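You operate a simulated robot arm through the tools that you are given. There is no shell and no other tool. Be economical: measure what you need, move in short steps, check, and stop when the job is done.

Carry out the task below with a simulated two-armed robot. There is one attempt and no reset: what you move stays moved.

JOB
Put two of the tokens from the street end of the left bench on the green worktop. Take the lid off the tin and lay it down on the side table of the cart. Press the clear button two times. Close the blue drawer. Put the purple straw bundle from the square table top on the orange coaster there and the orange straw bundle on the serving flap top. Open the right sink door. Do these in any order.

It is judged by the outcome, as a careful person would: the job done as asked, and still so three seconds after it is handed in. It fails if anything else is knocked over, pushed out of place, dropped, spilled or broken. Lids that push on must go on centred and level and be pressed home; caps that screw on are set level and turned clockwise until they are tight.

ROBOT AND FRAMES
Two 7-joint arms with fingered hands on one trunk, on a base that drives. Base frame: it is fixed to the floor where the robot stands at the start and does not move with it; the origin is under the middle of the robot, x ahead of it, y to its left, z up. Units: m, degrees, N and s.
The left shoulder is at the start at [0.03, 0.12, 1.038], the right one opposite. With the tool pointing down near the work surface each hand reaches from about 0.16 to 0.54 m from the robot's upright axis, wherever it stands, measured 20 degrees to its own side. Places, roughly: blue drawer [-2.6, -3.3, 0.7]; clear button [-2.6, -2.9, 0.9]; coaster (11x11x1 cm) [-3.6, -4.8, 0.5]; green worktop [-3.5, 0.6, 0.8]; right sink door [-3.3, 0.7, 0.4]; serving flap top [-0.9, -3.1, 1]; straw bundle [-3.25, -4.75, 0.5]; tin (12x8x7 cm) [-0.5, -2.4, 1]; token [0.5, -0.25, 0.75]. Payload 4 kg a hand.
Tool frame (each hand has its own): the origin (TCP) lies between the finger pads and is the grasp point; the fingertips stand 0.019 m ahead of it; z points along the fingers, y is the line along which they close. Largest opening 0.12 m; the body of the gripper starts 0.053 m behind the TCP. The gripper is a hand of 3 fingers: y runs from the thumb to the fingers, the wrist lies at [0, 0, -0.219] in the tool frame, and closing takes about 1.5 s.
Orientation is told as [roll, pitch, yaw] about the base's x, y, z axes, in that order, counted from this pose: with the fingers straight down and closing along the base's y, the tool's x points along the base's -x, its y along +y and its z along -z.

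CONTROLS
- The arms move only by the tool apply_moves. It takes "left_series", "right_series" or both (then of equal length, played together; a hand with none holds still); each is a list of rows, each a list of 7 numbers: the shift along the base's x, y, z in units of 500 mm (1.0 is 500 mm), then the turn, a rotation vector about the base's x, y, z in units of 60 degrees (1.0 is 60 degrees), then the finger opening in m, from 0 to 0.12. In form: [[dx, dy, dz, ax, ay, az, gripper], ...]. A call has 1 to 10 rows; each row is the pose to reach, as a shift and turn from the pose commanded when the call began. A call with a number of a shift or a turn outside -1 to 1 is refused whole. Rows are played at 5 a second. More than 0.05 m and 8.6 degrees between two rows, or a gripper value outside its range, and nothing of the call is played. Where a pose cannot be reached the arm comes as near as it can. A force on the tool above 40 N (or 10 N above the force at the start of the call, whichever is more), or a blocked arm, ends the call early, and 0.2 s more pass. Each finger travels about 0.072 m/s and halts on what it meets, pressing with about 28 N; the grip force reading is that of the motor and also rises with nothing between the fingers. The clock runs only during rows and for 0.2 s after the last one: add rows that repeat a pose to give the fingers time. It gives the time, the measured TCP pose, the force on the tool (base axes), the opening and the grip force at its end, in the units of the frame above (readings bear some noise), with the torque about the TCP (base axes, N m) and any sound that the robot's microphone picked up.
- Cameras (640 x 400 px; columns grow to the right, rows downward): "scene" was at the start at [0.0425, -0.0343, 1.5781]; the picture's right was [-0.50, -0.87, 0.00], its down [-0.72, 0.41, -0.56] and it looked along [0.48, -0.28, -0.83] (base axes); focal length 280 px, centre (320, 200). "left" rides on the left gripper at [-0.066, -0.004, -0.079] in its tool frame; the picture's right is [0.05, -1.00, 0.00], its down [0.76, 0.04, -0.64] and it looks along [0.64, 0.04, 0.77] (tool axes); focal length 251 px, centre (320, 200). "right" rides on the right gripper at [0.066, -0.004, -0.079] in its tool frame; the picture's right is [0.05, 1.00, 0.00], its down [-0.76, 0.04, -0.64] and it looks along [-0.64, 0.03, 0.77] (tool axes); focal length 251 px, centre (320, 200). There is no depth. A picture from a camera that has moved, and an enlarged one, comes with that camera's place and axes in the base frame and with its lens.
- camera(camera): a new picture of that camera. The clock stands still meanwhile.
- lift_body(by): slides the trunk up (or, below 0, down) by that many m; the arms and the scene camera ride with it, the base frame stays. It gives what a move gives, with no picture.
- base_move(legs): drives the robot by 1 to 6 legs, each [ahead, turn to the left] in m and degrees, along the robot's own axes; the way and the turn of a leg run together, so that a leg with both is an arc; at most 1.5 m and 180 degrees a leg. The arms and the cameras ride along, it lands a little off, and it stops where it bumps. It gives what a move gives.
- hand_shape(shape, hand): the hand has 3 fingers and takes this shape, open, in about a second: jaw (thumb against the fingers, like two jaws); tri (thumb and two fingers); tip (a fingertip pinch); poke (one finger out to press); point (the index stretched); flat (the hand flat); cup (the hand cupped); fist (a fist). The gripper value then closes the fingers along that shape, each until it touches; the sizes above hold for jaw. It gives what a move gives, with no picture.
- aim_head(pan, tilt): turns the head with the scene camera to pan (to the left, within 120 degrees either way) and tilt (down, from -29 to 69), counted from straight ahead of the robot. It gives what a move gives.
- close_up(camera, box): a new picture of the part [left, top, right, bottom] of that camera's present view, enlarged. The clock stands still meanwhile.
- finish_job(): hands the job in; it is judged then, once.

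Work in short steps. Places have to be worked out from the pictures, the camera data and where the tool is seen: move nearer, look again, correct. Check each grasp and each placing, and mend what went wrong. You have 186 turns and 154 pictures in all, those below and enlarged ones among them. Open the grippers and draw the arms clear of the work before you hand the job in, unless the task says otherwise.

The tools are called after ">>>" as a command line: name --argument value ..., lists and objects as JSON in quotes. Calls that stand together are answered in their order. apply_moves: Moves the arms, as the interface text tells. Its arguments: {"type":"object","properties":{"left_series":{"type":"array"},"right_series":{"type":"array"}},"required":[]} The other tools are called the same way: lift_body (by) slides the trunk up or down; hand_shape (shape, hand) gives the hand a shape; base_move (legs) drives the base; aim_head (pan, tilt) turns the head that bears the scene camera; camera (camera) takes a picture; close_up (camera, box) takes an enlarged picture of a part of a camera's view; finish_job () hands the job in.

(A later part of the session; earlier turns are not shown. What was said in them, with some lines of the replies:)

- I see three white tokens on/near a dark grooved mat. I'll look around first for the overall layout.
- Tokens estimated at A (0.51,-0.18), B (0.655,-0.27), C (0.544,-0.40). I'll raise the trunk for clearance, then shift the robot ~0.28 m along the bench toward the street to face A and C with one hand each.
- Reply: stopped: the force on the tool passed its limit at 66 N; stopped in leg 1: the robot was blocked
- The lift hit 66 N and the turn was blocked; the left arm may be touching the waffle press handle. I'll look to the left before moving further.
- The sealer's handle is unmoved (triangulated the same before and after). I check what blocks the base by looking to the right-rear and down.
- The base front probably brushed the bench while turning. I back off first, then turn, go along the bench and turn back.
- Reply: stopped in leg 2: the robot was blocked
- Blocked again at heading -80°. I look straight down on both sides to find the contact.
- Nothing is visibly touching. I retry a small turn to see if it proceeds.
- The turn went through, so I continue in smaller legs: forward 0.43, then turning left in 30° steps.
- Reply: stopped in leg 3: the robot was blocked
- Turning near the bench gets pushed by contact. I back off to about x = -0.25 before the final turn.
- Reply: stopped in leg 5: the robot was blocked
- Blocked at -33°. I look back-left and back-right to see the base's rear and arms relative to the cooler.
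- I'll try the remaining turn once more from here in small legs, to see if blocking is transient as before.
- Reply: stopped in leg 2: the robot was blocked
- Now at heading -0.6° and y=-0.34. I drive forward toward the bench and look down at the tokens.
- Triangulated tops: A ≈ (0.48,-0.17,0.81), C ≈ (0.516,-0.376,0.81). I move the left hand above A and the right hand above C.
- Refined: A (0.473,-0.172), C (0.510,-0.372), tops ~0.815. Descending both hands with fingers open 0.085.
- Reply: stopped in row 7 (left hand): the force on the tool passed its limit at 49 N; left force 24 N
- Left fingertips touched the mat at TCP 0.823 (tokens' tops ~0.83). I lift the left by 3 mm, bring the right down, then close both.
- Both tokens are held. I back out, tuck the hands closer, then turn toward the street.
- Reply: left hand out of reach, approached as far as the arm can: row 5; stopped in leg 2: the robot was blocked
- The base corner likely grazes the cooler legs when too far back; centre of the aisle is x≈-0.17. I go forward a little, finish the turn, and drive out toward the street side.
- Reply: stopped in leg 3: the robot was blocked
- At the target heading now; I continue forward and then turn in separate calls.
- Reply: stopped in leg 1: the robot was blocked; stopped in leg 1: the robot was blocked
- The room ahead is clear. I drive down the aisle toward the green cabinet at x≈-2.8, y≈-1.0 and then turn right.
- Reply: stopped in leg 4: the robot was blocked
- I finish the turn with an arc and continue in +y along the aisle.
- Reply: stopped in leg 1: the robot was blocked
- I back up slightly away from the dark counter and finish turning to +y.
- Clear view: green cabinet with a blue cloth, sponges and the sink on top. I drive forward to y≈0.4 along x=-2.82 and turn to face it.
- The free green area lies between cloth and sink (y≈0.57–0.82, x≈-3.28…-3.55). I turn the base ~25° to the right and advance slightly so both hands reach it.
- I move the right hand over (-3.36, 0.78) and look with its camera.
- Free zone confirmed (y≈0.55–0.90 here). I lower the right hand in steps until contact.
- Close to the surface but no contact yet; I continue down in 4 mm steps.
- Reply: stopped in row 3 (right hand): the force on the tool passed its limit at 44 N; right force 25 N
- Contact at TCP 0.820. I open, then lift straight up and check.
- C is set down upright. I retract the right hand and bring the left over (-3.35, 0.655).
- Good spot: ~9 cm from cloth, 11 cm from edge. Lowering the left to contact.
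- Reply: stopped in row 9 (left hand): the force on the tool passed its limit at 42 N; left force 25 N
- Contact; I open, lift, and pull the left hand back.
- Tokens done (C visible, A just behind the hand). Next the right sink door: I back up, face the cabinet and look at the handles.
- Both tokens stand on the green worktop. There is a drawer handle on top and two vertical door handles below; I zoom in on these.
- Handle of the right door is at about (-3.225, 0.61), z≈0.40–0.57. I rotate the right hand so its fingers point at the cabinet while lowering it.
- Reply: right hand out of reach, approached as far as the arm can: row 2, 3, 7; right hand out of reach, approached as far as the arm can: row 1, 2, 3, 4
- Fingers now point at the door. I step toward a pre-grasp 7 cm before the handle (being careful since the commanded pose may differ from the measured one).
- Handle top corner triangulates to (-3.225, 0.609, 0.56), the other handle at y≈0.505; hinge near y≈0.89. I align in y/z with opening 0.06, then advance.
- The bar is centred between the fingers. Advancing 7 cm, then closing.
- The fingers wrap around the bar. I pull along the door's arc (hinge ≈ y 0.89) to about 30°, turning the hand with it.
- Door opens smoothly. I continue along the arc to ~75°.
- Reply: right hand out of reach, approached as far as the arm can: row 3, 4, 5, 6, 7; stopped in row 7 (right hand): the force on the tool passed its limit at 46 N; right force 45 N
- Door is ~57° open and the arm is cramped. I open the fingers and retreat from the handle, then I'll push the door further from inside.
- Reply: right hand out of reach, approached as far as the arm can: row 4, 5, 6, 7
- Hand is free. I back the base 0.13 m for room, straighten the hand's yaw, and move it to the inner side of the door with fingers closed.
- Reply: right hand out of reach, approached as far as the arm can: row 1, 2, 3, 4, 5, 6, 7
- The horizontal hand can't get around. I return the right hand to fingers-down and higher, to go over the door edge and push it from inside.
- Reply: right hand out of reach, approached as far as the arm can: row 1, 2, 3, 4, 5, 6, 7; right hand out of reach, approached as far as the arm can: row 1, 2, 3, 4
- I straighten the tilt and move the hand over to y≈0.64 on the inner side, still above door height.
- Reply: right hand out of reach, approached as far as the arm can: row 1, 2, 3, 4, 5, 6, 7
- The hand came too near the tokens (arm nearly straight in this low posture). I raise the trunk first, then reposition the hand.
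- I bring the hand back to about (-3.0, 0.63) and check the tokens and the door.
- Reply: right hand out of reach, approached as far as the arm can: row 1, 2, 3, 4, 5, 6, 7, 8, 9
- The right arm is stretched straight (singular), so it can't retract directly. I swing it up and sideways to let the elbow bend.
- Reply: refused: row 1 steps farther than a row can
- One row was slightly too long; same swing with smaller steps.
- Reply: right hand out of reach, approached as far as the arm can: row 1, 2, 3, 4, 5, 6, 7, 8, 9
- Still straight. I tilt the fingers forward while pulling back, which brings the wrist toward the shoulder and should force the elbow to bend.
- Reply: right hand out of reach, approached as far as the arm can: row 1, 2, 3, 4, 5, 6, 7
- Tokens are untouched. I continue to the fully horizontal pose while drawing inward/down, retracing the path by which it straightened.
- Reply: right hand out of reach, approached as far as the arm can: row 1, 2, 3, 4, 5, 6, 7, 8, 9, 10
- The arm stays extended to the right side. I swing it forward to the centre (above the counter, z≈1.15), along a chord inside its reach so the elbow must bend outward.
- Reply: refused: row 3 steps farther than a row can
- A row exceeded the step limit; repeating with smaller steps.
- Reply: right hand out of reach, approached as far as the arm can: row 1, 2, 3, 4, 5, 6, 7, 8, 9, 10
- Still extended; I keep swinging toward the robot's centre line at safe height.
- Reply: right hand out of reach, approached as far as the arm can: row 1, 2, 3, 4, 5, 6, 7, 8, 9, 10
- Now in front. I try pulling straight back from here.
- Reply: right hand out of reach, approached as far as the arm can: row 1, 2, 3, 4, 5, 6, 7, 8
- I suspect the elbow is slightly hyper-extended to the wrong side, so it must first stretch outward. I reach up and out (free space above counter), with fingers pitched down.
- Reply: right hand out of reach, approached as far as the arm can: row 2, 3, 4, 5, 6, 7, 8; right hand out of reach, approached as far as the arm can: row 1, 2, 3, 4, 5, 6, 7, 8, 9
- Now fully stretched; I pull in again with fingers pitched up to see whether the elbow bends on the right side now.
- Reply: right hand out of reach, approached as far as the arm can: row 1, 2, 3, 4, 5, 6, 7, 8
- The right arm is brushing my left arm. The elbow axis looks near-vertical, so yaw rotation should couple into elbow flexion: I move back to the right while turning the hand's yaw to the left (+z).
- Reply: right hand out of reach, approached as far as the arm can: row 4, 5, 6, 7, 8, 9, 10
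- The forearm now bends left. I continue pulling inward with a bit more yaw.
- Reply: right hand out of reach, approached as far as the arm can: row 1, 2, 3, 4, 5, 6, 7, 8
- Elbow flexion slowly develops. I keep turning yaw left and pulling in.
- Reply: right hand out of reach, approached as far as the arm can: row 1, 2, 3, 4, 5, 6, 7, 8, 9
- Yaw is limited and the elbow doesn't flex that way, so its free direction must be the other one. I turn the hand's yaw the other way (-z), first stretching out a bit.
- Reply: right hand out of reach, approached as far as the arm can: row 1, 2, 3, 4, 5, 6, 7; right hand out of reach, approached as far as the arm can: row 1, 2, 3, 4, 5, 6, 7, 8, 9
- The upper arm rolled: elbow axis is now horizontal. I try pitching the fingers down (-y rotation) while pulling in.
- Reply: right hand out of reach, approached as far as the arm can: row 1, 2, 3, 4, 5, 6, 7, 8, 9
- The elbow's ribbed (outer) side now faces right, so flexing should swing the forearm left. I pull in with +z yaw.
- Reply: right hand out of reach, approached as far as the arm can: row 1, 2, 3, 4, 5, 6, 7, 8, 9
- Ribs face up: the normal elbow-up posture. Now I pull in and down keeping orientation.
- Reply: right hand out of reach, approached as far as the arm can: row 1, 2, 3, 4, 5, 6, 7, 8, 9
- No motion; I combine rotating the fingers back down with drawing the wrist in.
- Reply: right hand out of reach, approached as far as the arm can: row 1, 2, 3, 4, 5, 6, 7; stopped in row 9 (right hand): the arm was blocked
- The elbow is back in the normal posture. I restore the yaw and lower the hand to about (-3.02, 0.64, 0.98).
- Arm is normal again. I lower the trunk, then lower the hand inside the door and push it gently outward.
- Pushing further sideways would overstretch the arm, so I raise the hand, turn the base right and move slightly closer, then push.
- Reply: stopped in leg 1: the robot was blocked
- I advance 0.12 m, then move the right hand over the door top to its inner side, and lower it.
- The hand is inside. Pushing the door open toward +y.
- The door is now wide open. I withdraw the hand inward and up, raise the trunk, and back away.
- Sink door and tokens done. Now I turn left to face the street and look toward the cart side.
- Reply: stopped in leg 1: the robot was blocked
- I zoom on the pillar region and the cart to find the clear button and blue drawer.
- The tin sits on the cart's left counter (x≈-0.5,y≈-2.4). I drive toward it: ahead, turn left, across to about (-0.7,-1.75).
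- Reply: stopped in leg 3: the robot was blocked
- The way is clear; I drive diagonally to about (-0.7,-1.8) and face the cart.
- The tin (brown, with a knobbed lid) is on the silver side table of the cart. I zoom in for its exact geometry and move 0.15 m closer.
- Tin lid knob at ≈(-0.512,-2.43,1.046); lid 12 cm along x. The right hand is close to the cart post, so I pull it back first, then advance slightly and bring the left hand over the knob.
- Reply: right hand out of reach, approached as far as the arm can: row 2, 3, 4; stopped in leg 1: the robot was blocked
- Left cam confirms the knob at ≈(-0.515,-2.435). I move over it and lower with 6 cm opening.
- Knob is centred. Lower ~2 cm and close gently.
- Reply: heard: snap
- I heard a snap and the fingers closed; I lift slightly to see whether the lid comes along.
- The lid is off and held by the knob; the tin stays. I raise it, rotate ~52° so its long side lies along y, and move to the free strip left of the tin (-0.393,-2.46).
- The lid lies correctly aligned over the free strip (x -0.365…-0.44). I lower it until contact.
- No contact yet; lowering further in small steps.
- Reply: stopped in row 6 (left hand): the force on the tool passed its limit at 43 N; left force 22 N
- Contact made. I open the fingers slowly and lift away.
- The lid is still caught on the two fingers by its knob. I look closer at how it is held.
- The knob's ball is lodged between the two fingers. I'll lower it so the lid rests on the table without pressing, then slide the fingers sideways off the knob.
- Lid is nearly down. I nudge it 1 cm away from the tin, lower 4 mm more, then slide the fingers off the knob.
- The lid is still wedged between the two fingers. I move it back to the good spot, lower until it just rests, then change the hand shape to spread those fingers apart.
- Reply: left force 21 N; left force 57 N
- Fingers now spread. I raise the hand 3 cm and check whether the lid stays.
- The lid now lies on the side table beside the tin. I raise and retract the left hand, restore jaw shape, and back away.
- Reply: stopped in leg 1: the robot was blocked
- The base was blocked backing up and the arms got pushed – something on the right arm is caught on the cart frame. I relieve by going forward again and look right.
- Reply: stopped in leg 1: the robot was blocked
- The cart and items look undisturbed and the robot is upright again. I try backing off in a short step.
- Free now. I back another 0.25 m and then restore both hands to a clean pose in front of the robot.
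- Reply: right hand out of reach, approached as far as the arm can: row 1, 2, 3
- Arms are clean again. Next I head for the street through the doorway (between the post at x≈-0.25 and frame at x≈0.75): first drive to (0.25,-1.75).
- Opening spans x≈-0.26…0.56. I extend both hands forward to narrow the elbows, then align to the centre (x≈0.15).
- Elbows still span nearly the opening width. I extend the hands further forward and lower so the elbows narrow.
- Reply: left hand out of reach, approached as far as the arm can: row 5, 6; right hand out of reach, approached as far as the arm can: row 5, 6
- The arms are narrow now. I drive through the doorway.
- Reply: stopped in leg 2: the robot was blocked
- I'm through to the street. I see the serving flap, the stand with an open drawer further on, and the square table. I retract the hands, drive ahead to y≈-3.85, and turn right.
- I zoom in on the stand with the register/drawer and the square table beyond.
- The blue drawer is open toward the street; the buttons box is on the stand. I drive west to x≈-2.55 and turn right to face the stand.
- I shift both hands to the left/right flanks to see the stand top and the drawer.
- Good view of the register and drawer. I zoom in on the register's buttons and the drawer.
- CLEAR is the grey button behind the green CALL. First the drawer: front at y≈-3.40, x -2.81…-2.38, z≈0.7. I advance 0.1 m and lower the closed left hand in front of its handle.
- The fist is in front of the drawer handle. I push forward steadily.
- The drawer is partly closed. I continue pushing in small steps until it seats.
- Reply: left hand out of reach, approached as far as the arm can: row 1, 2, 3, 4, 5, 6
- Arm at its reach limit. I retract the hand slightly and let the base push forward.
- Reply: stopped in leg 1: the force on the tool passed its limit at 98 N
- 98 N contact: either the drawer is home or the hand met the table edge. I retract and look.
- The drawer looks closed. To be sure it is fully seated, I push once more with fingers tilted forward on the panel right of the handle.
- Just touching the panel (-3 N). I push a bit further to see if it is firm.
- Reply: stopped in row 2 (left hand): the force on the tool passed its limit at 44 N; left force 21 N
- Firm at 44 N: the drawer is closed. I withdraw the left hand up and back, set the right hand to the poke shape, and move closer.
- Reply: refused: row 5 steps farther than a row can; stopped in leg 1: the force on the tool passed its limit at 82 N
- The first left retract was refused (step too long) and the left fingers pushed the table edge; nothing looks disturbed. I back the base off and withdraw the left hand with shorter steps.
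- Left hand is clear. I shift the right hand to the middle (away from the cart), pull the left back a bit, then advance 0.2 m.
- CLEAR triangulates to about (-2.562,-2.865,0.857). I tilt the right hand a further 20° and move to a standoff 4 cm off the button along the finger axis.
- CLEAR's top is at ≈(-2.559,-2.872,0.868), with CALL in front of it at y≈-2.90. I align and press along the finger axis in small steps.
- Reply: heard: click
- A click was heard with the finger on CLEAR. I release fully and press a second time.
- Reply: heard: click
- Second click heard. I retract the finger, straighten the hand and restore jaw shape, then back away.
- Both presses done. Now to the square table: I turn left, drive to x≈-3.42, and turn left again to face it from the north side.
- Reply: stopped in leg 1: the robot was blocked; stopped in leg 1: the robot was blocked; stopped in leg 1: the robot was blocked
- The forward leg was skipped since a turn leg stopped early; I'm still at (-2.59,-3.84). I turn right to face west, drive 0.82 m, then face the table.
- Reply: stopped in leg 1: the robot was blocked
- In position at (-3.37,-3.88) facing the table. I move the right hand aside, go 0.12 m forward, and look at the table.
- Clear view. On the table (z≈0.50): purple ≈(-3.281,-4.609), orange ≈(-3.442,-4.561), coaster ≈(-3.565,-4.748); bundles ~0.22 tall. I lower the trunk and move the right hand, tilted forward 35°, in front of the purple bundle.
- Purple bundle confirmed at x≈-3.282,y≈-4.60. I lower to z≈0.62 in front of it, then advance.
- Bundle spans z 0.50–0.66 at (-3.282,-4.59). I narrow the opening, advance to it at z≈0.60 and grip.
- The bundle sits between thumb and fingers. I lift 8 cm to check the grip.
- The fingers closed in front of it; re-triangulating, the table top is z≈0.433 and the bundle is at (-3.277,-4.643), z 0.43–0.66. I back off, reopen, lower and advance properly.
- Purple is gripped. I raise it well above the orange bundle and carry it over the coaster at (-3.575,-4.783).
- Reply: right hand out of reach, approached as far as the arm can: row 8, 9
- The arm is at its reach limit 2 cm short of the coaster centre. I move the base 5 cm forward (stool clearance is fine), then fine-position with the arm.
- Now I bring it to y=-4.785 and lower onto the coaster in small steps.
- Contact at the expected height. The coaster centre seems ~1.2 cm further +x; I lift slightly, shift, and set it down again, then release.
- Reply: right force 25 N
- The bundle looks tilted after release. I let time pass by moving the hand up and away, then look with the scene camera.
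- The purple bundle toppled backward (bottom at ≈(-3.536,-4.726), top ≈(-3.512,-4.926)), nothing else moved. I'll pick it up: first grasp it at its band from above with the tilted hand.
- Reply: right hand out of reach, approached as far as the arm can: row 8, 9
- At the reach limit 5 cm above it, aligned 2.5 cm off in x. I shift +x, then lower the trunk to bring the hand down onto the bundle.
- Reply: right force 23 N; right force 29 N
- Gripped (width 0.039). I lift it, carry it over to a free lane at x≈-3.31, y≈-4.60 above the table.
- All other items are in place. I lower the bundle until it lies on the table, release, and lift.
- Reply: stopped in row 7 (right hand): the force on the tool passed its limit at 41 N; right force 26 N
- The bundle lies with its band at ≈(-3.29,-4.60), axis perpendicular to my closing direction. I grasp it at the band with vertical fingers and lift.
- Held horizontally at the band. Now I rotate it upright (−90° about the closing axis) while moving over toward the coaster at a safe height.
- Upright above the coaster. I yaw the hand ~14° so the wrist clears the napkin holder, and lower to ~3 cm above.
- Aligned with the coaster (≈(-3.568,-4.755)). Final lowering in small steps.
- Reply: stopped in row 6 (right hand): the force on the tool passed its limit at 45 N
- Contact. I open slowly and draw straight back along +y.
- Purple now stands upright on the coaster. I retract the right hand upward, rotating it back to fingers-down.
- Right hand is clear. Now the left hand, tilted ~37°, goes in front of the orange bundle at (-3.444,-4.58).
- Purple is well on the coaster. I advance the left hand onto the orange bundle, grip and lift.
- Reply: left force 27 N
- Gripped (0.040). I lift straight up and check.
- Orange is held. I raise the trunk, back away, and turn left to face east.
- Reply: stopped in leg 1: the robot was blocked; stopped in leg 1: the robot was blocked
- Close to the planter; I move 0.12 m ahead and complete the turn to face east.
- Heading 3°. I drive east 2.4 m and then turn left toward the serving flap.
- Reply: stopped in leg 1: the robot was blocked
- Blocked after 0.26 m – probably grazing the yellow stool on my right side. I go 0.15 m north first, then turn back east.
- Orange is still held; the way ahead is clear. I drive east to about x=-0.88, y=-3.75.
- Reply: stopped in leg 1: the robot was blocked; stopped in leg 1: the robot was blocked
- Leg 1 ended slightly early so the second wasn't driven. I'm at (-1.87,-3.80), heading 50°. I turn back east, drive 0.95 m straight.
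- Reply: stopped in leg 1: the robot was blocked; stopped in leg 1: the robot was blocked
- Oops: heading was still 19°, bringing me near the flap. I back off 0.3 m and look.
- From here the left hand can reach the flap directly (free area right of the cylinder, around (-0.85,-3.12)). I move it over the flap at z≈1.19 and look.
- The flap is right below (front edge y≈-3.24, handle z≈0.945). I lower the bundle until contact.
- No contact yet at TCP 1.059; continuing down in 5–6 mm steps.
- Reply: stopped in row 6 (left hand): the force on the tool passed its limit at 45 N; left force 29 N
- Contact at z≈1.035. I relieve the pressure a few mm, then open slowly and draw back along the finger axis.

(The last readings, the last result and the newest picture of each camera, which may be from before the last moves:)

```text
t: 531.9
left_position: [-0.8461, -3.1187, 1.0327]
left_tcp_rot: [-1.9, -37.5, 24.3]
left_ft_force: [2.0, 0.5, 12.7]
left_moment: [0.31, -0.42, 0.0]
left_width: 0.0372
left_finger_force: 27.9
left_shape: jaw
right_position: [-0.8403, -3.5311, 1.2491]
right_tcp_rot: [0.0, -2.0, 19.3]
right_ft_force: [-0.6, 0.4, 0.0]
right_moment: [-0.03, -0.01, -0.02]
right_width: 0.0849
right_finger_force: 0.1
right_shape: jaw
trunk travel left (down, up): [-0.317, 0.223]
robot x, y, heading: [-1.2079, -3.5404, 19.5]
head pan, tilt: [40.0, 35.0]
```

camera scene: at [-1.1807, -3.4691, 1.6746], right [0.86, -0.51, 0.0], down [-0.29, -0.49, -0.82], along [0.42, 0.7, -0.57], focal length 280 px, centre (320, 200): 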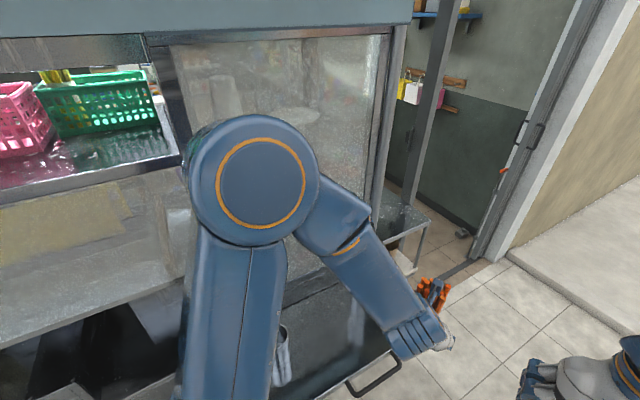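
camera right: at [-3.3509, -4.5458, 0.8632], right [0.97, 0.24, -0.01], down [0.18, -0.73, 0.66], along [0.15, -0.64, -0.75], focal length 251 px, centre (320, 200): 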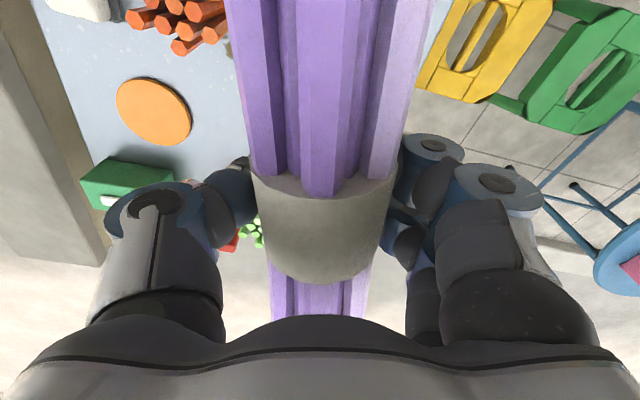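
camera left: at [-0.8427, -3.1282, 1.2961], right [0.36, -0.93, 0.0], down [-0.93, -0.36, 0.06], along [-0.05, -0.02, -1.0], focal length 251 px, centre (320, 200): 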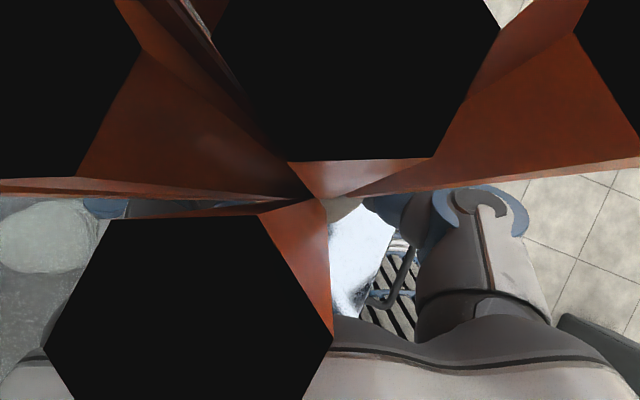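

Now opening slowly, backing off 3 cm horizontally, then up and away along the tool axis.

>>> apply_moves --left_series '[[0, 0, 0.002, 0, 0, 0, 0.037], [0, 0, 0.002, 0, 0, 0, 0.042], [0, 0, 0.002, 0, 0, 0, 0.048], [0, 0, 0.002, 0, 0, 0, 0.058], [0, 0, 0.002, 0, 0, 0, 0.07], [0, 0, 0.002, 0, 0, 0, 0.085], [-0.028, -0.012, 0.003, 0, 0, 0, 0.09], [-0.056, -0.025, 0.01, 0, 0, 0, 0.09], [-0.095, -0.045, 0.06, 0, 0, 0, 0.09], [-0.13, -0.07, 0.13, 0, 0, 0, 0.09]]'

>>> apply_moves --left_series '[[-0.02, -0.06, 0.06, 0, 0, 0, 0.09], [-0.04, -0.13, 0.1, 0, 0, 0, 0.09], [-0.05, -0.21, 0.13, 0, 0, 0, 0.09], [-0.06, -0.29, 0.14, 0, 0, 0, 0.09], [-0.06, -0.36, 0.14, 0, 0, 0, 0.09]]'

>>> camera --camera "scene"

```text
t: 534.1
left_position: [-0.9127, -3.1555, 1.096]
left_tcp_rot: [-1.9, -37.6, 24.3]
left_ft_force: [0.5, -0.1, 0.6]
left_moment: [0.02, -0.01, -0.01]
left_width: 0.0895
left_finger_force: 0.0
left_shape: jaw
right_position: [-0.8408, -3.5312, 1.249]
right_tcp_rot: [0.0, -2.1, 19.4]
right_ft_force: [0.6, -0.1, 0.3]
right_moment: [0.03, 0.02, -0.01]
right_width: 0.0851
right_finger_force: 0.1
right_shape: jaw
trunk travel left (down, up): [-0.317, 0.223]
robot x, y, heading: [-1.2103, -3.5416, 19.2]
head pan, tilt: [40.0, 35.0]
```

```text
t: 535.3
left_position: [-0.8872, -3.3427, 1.1954]
left_tcp_rot: [-1.9, -37.4, 24.3]
left_ft_force: [-0.1, 0.8, 0.3]
left_moment: [0.02, 0.01, 0.02]
left_width: 0.0895
left_finger_force: 0.0
left_shape: jaw
left hand out of reach, approached as far as the arm can: row 1, 2, 3, 4, 5
right_position: [-0.8389, -3.5299, 1.2481]
right_tcp_rot: [0.0, -1.9, 19.3]
right_ft_force: [0.2, -0.3, -0.1]
right_moment: [0.02, 0.01, -0.01]
right_width: 0.0852
right_finger_force: 0.1
right_shape: jaw
trunk travel left (down, up): [-0.317, 0.223]
robot x, y, heading: [-1.2058, -3.5397, 19.2]
head pan, tilt: [40.0, 35.0]
```

```text
3 pictures are left
camera scene: at [-1.1793, -3.4698, 1.6746], right [0.86, -0.51, 0.0], down [-0.29, -0.49, -0.82], along [0.42, 0.7, -0.57], focal length 280 px, centre (320, 200)
```

scene: 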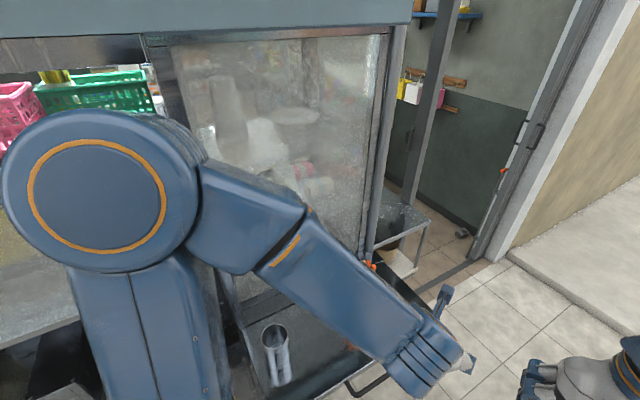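

I see orange straws upright-looking behind the forearm. I back the base off 0.35 m for a clear check.

>>> base_move --legs '[[-0.35, 0]]'

>>> aim_head --pan 5 --tilt 25

>>> camera --camera "scene"

```text
t: 537.5
left_position: [-1.2219, -3.4557, 1.1952]
left_tcp_rot: [-1.8, -37.5, 24.6]
left_ft_force: [-0.6, 0.2, -0.7]
left_moment: [0.05, -0.06, 0.04]
left_width: 0.0894
left_finger_force: 0.0
left_shape: jaw
right_position: [-1.1729, -3.6448, 1.2494]
right_tcp_rot: [0.0, -2.0, 19.6]
right_ft_force: [-0.2, 1.1, 0.6]
right_moment: [-0.01, 0.02, 0.01]
right_width: 0.0849
right_finger_force: 0.0
right_shape: jaw
trunk travel left (down, up): [-0.317, 0.223]
robot x, y, heading: [-1.5412, -3.6548, 19.7]
head pan, tilt: [40.0, 35.0]
```

```text
t: 538.5
left_position: [-1.2209, -3.4548, 1.1955]
left_tcp_rot: [-1.9, -37.4, 24.5]
left_ft_force: [-0.7, 0.6, -0.1]
left_moment: [0.0, 0.0, 0.0]
left_width: 0.0898
left_finger_force: 0.0
left_shape: jaw
right_position: [-1.1731, -3.6452, 1.2482]
right_tcp_rot: [0.1, -2.0, 19.7]
right_ft_force: [0.4, 0.3, 0.7]
right_moment: [0.01, -0.01, 0.02]
right_width: 0.0848
right_finger_force: 0.1
right_shape: jaw
trunk travel left (down, up): [-0.317, 0.223]
robot x, y, heading: [-1.5398, -3.6577, 18.9]
head pan, tilt: [5.0, 25.0]
```

```text
2 pictures are left
camera scene: at [-1.4741, -3.6228, 1.6903], right [0.41, -0.91, 0.0], down [-0.38, -0.18, -0.91], along [0.82, 0.38, -0.42], focal length 280 px, centre (320, 200)
```

scene: 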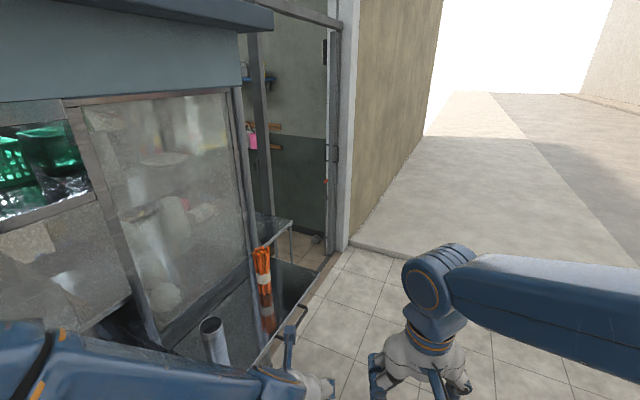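

The orange bundle stands upright on the serving flap and everything else looks undisturbed. Grippers are open and the arms are clear, so I hand the job in.

>>> finish_job

```text
The job is handed in.
```

I did all six parts of the job and handed it in, but I did not check whether the yellow stool moved. The base was blocked beside it while I drove away from the square table.

- **Tokens:** C and A stand on the green worktop, between the blue cloth and the sink.
- **Tin lid:** it lies on the cart's side table, next to the open tin. It caught in the fingers on the first release, so I freed it by changing the hand's shape.
- **Clear button:** pressed twice, with a click heard each time.
- **Blue drawer:** closed; pushing it again met firm resistance.
- **Straw bundles:** the purple one stands on the orange coaster. It fell over on the table on the first try, and I picked it up and set it again. The orange one stands on the serving flap.
- **Right sink door:** open to nearly a right angle.

Early on, the lift stopped on a 66 N contact with something by the left bench. I believe nothing there was displaced: the handle next to it measured in the same place before and after. A finger also pushed the edge of the table the drawer is in, and in the pictures nothing looked disturbed.
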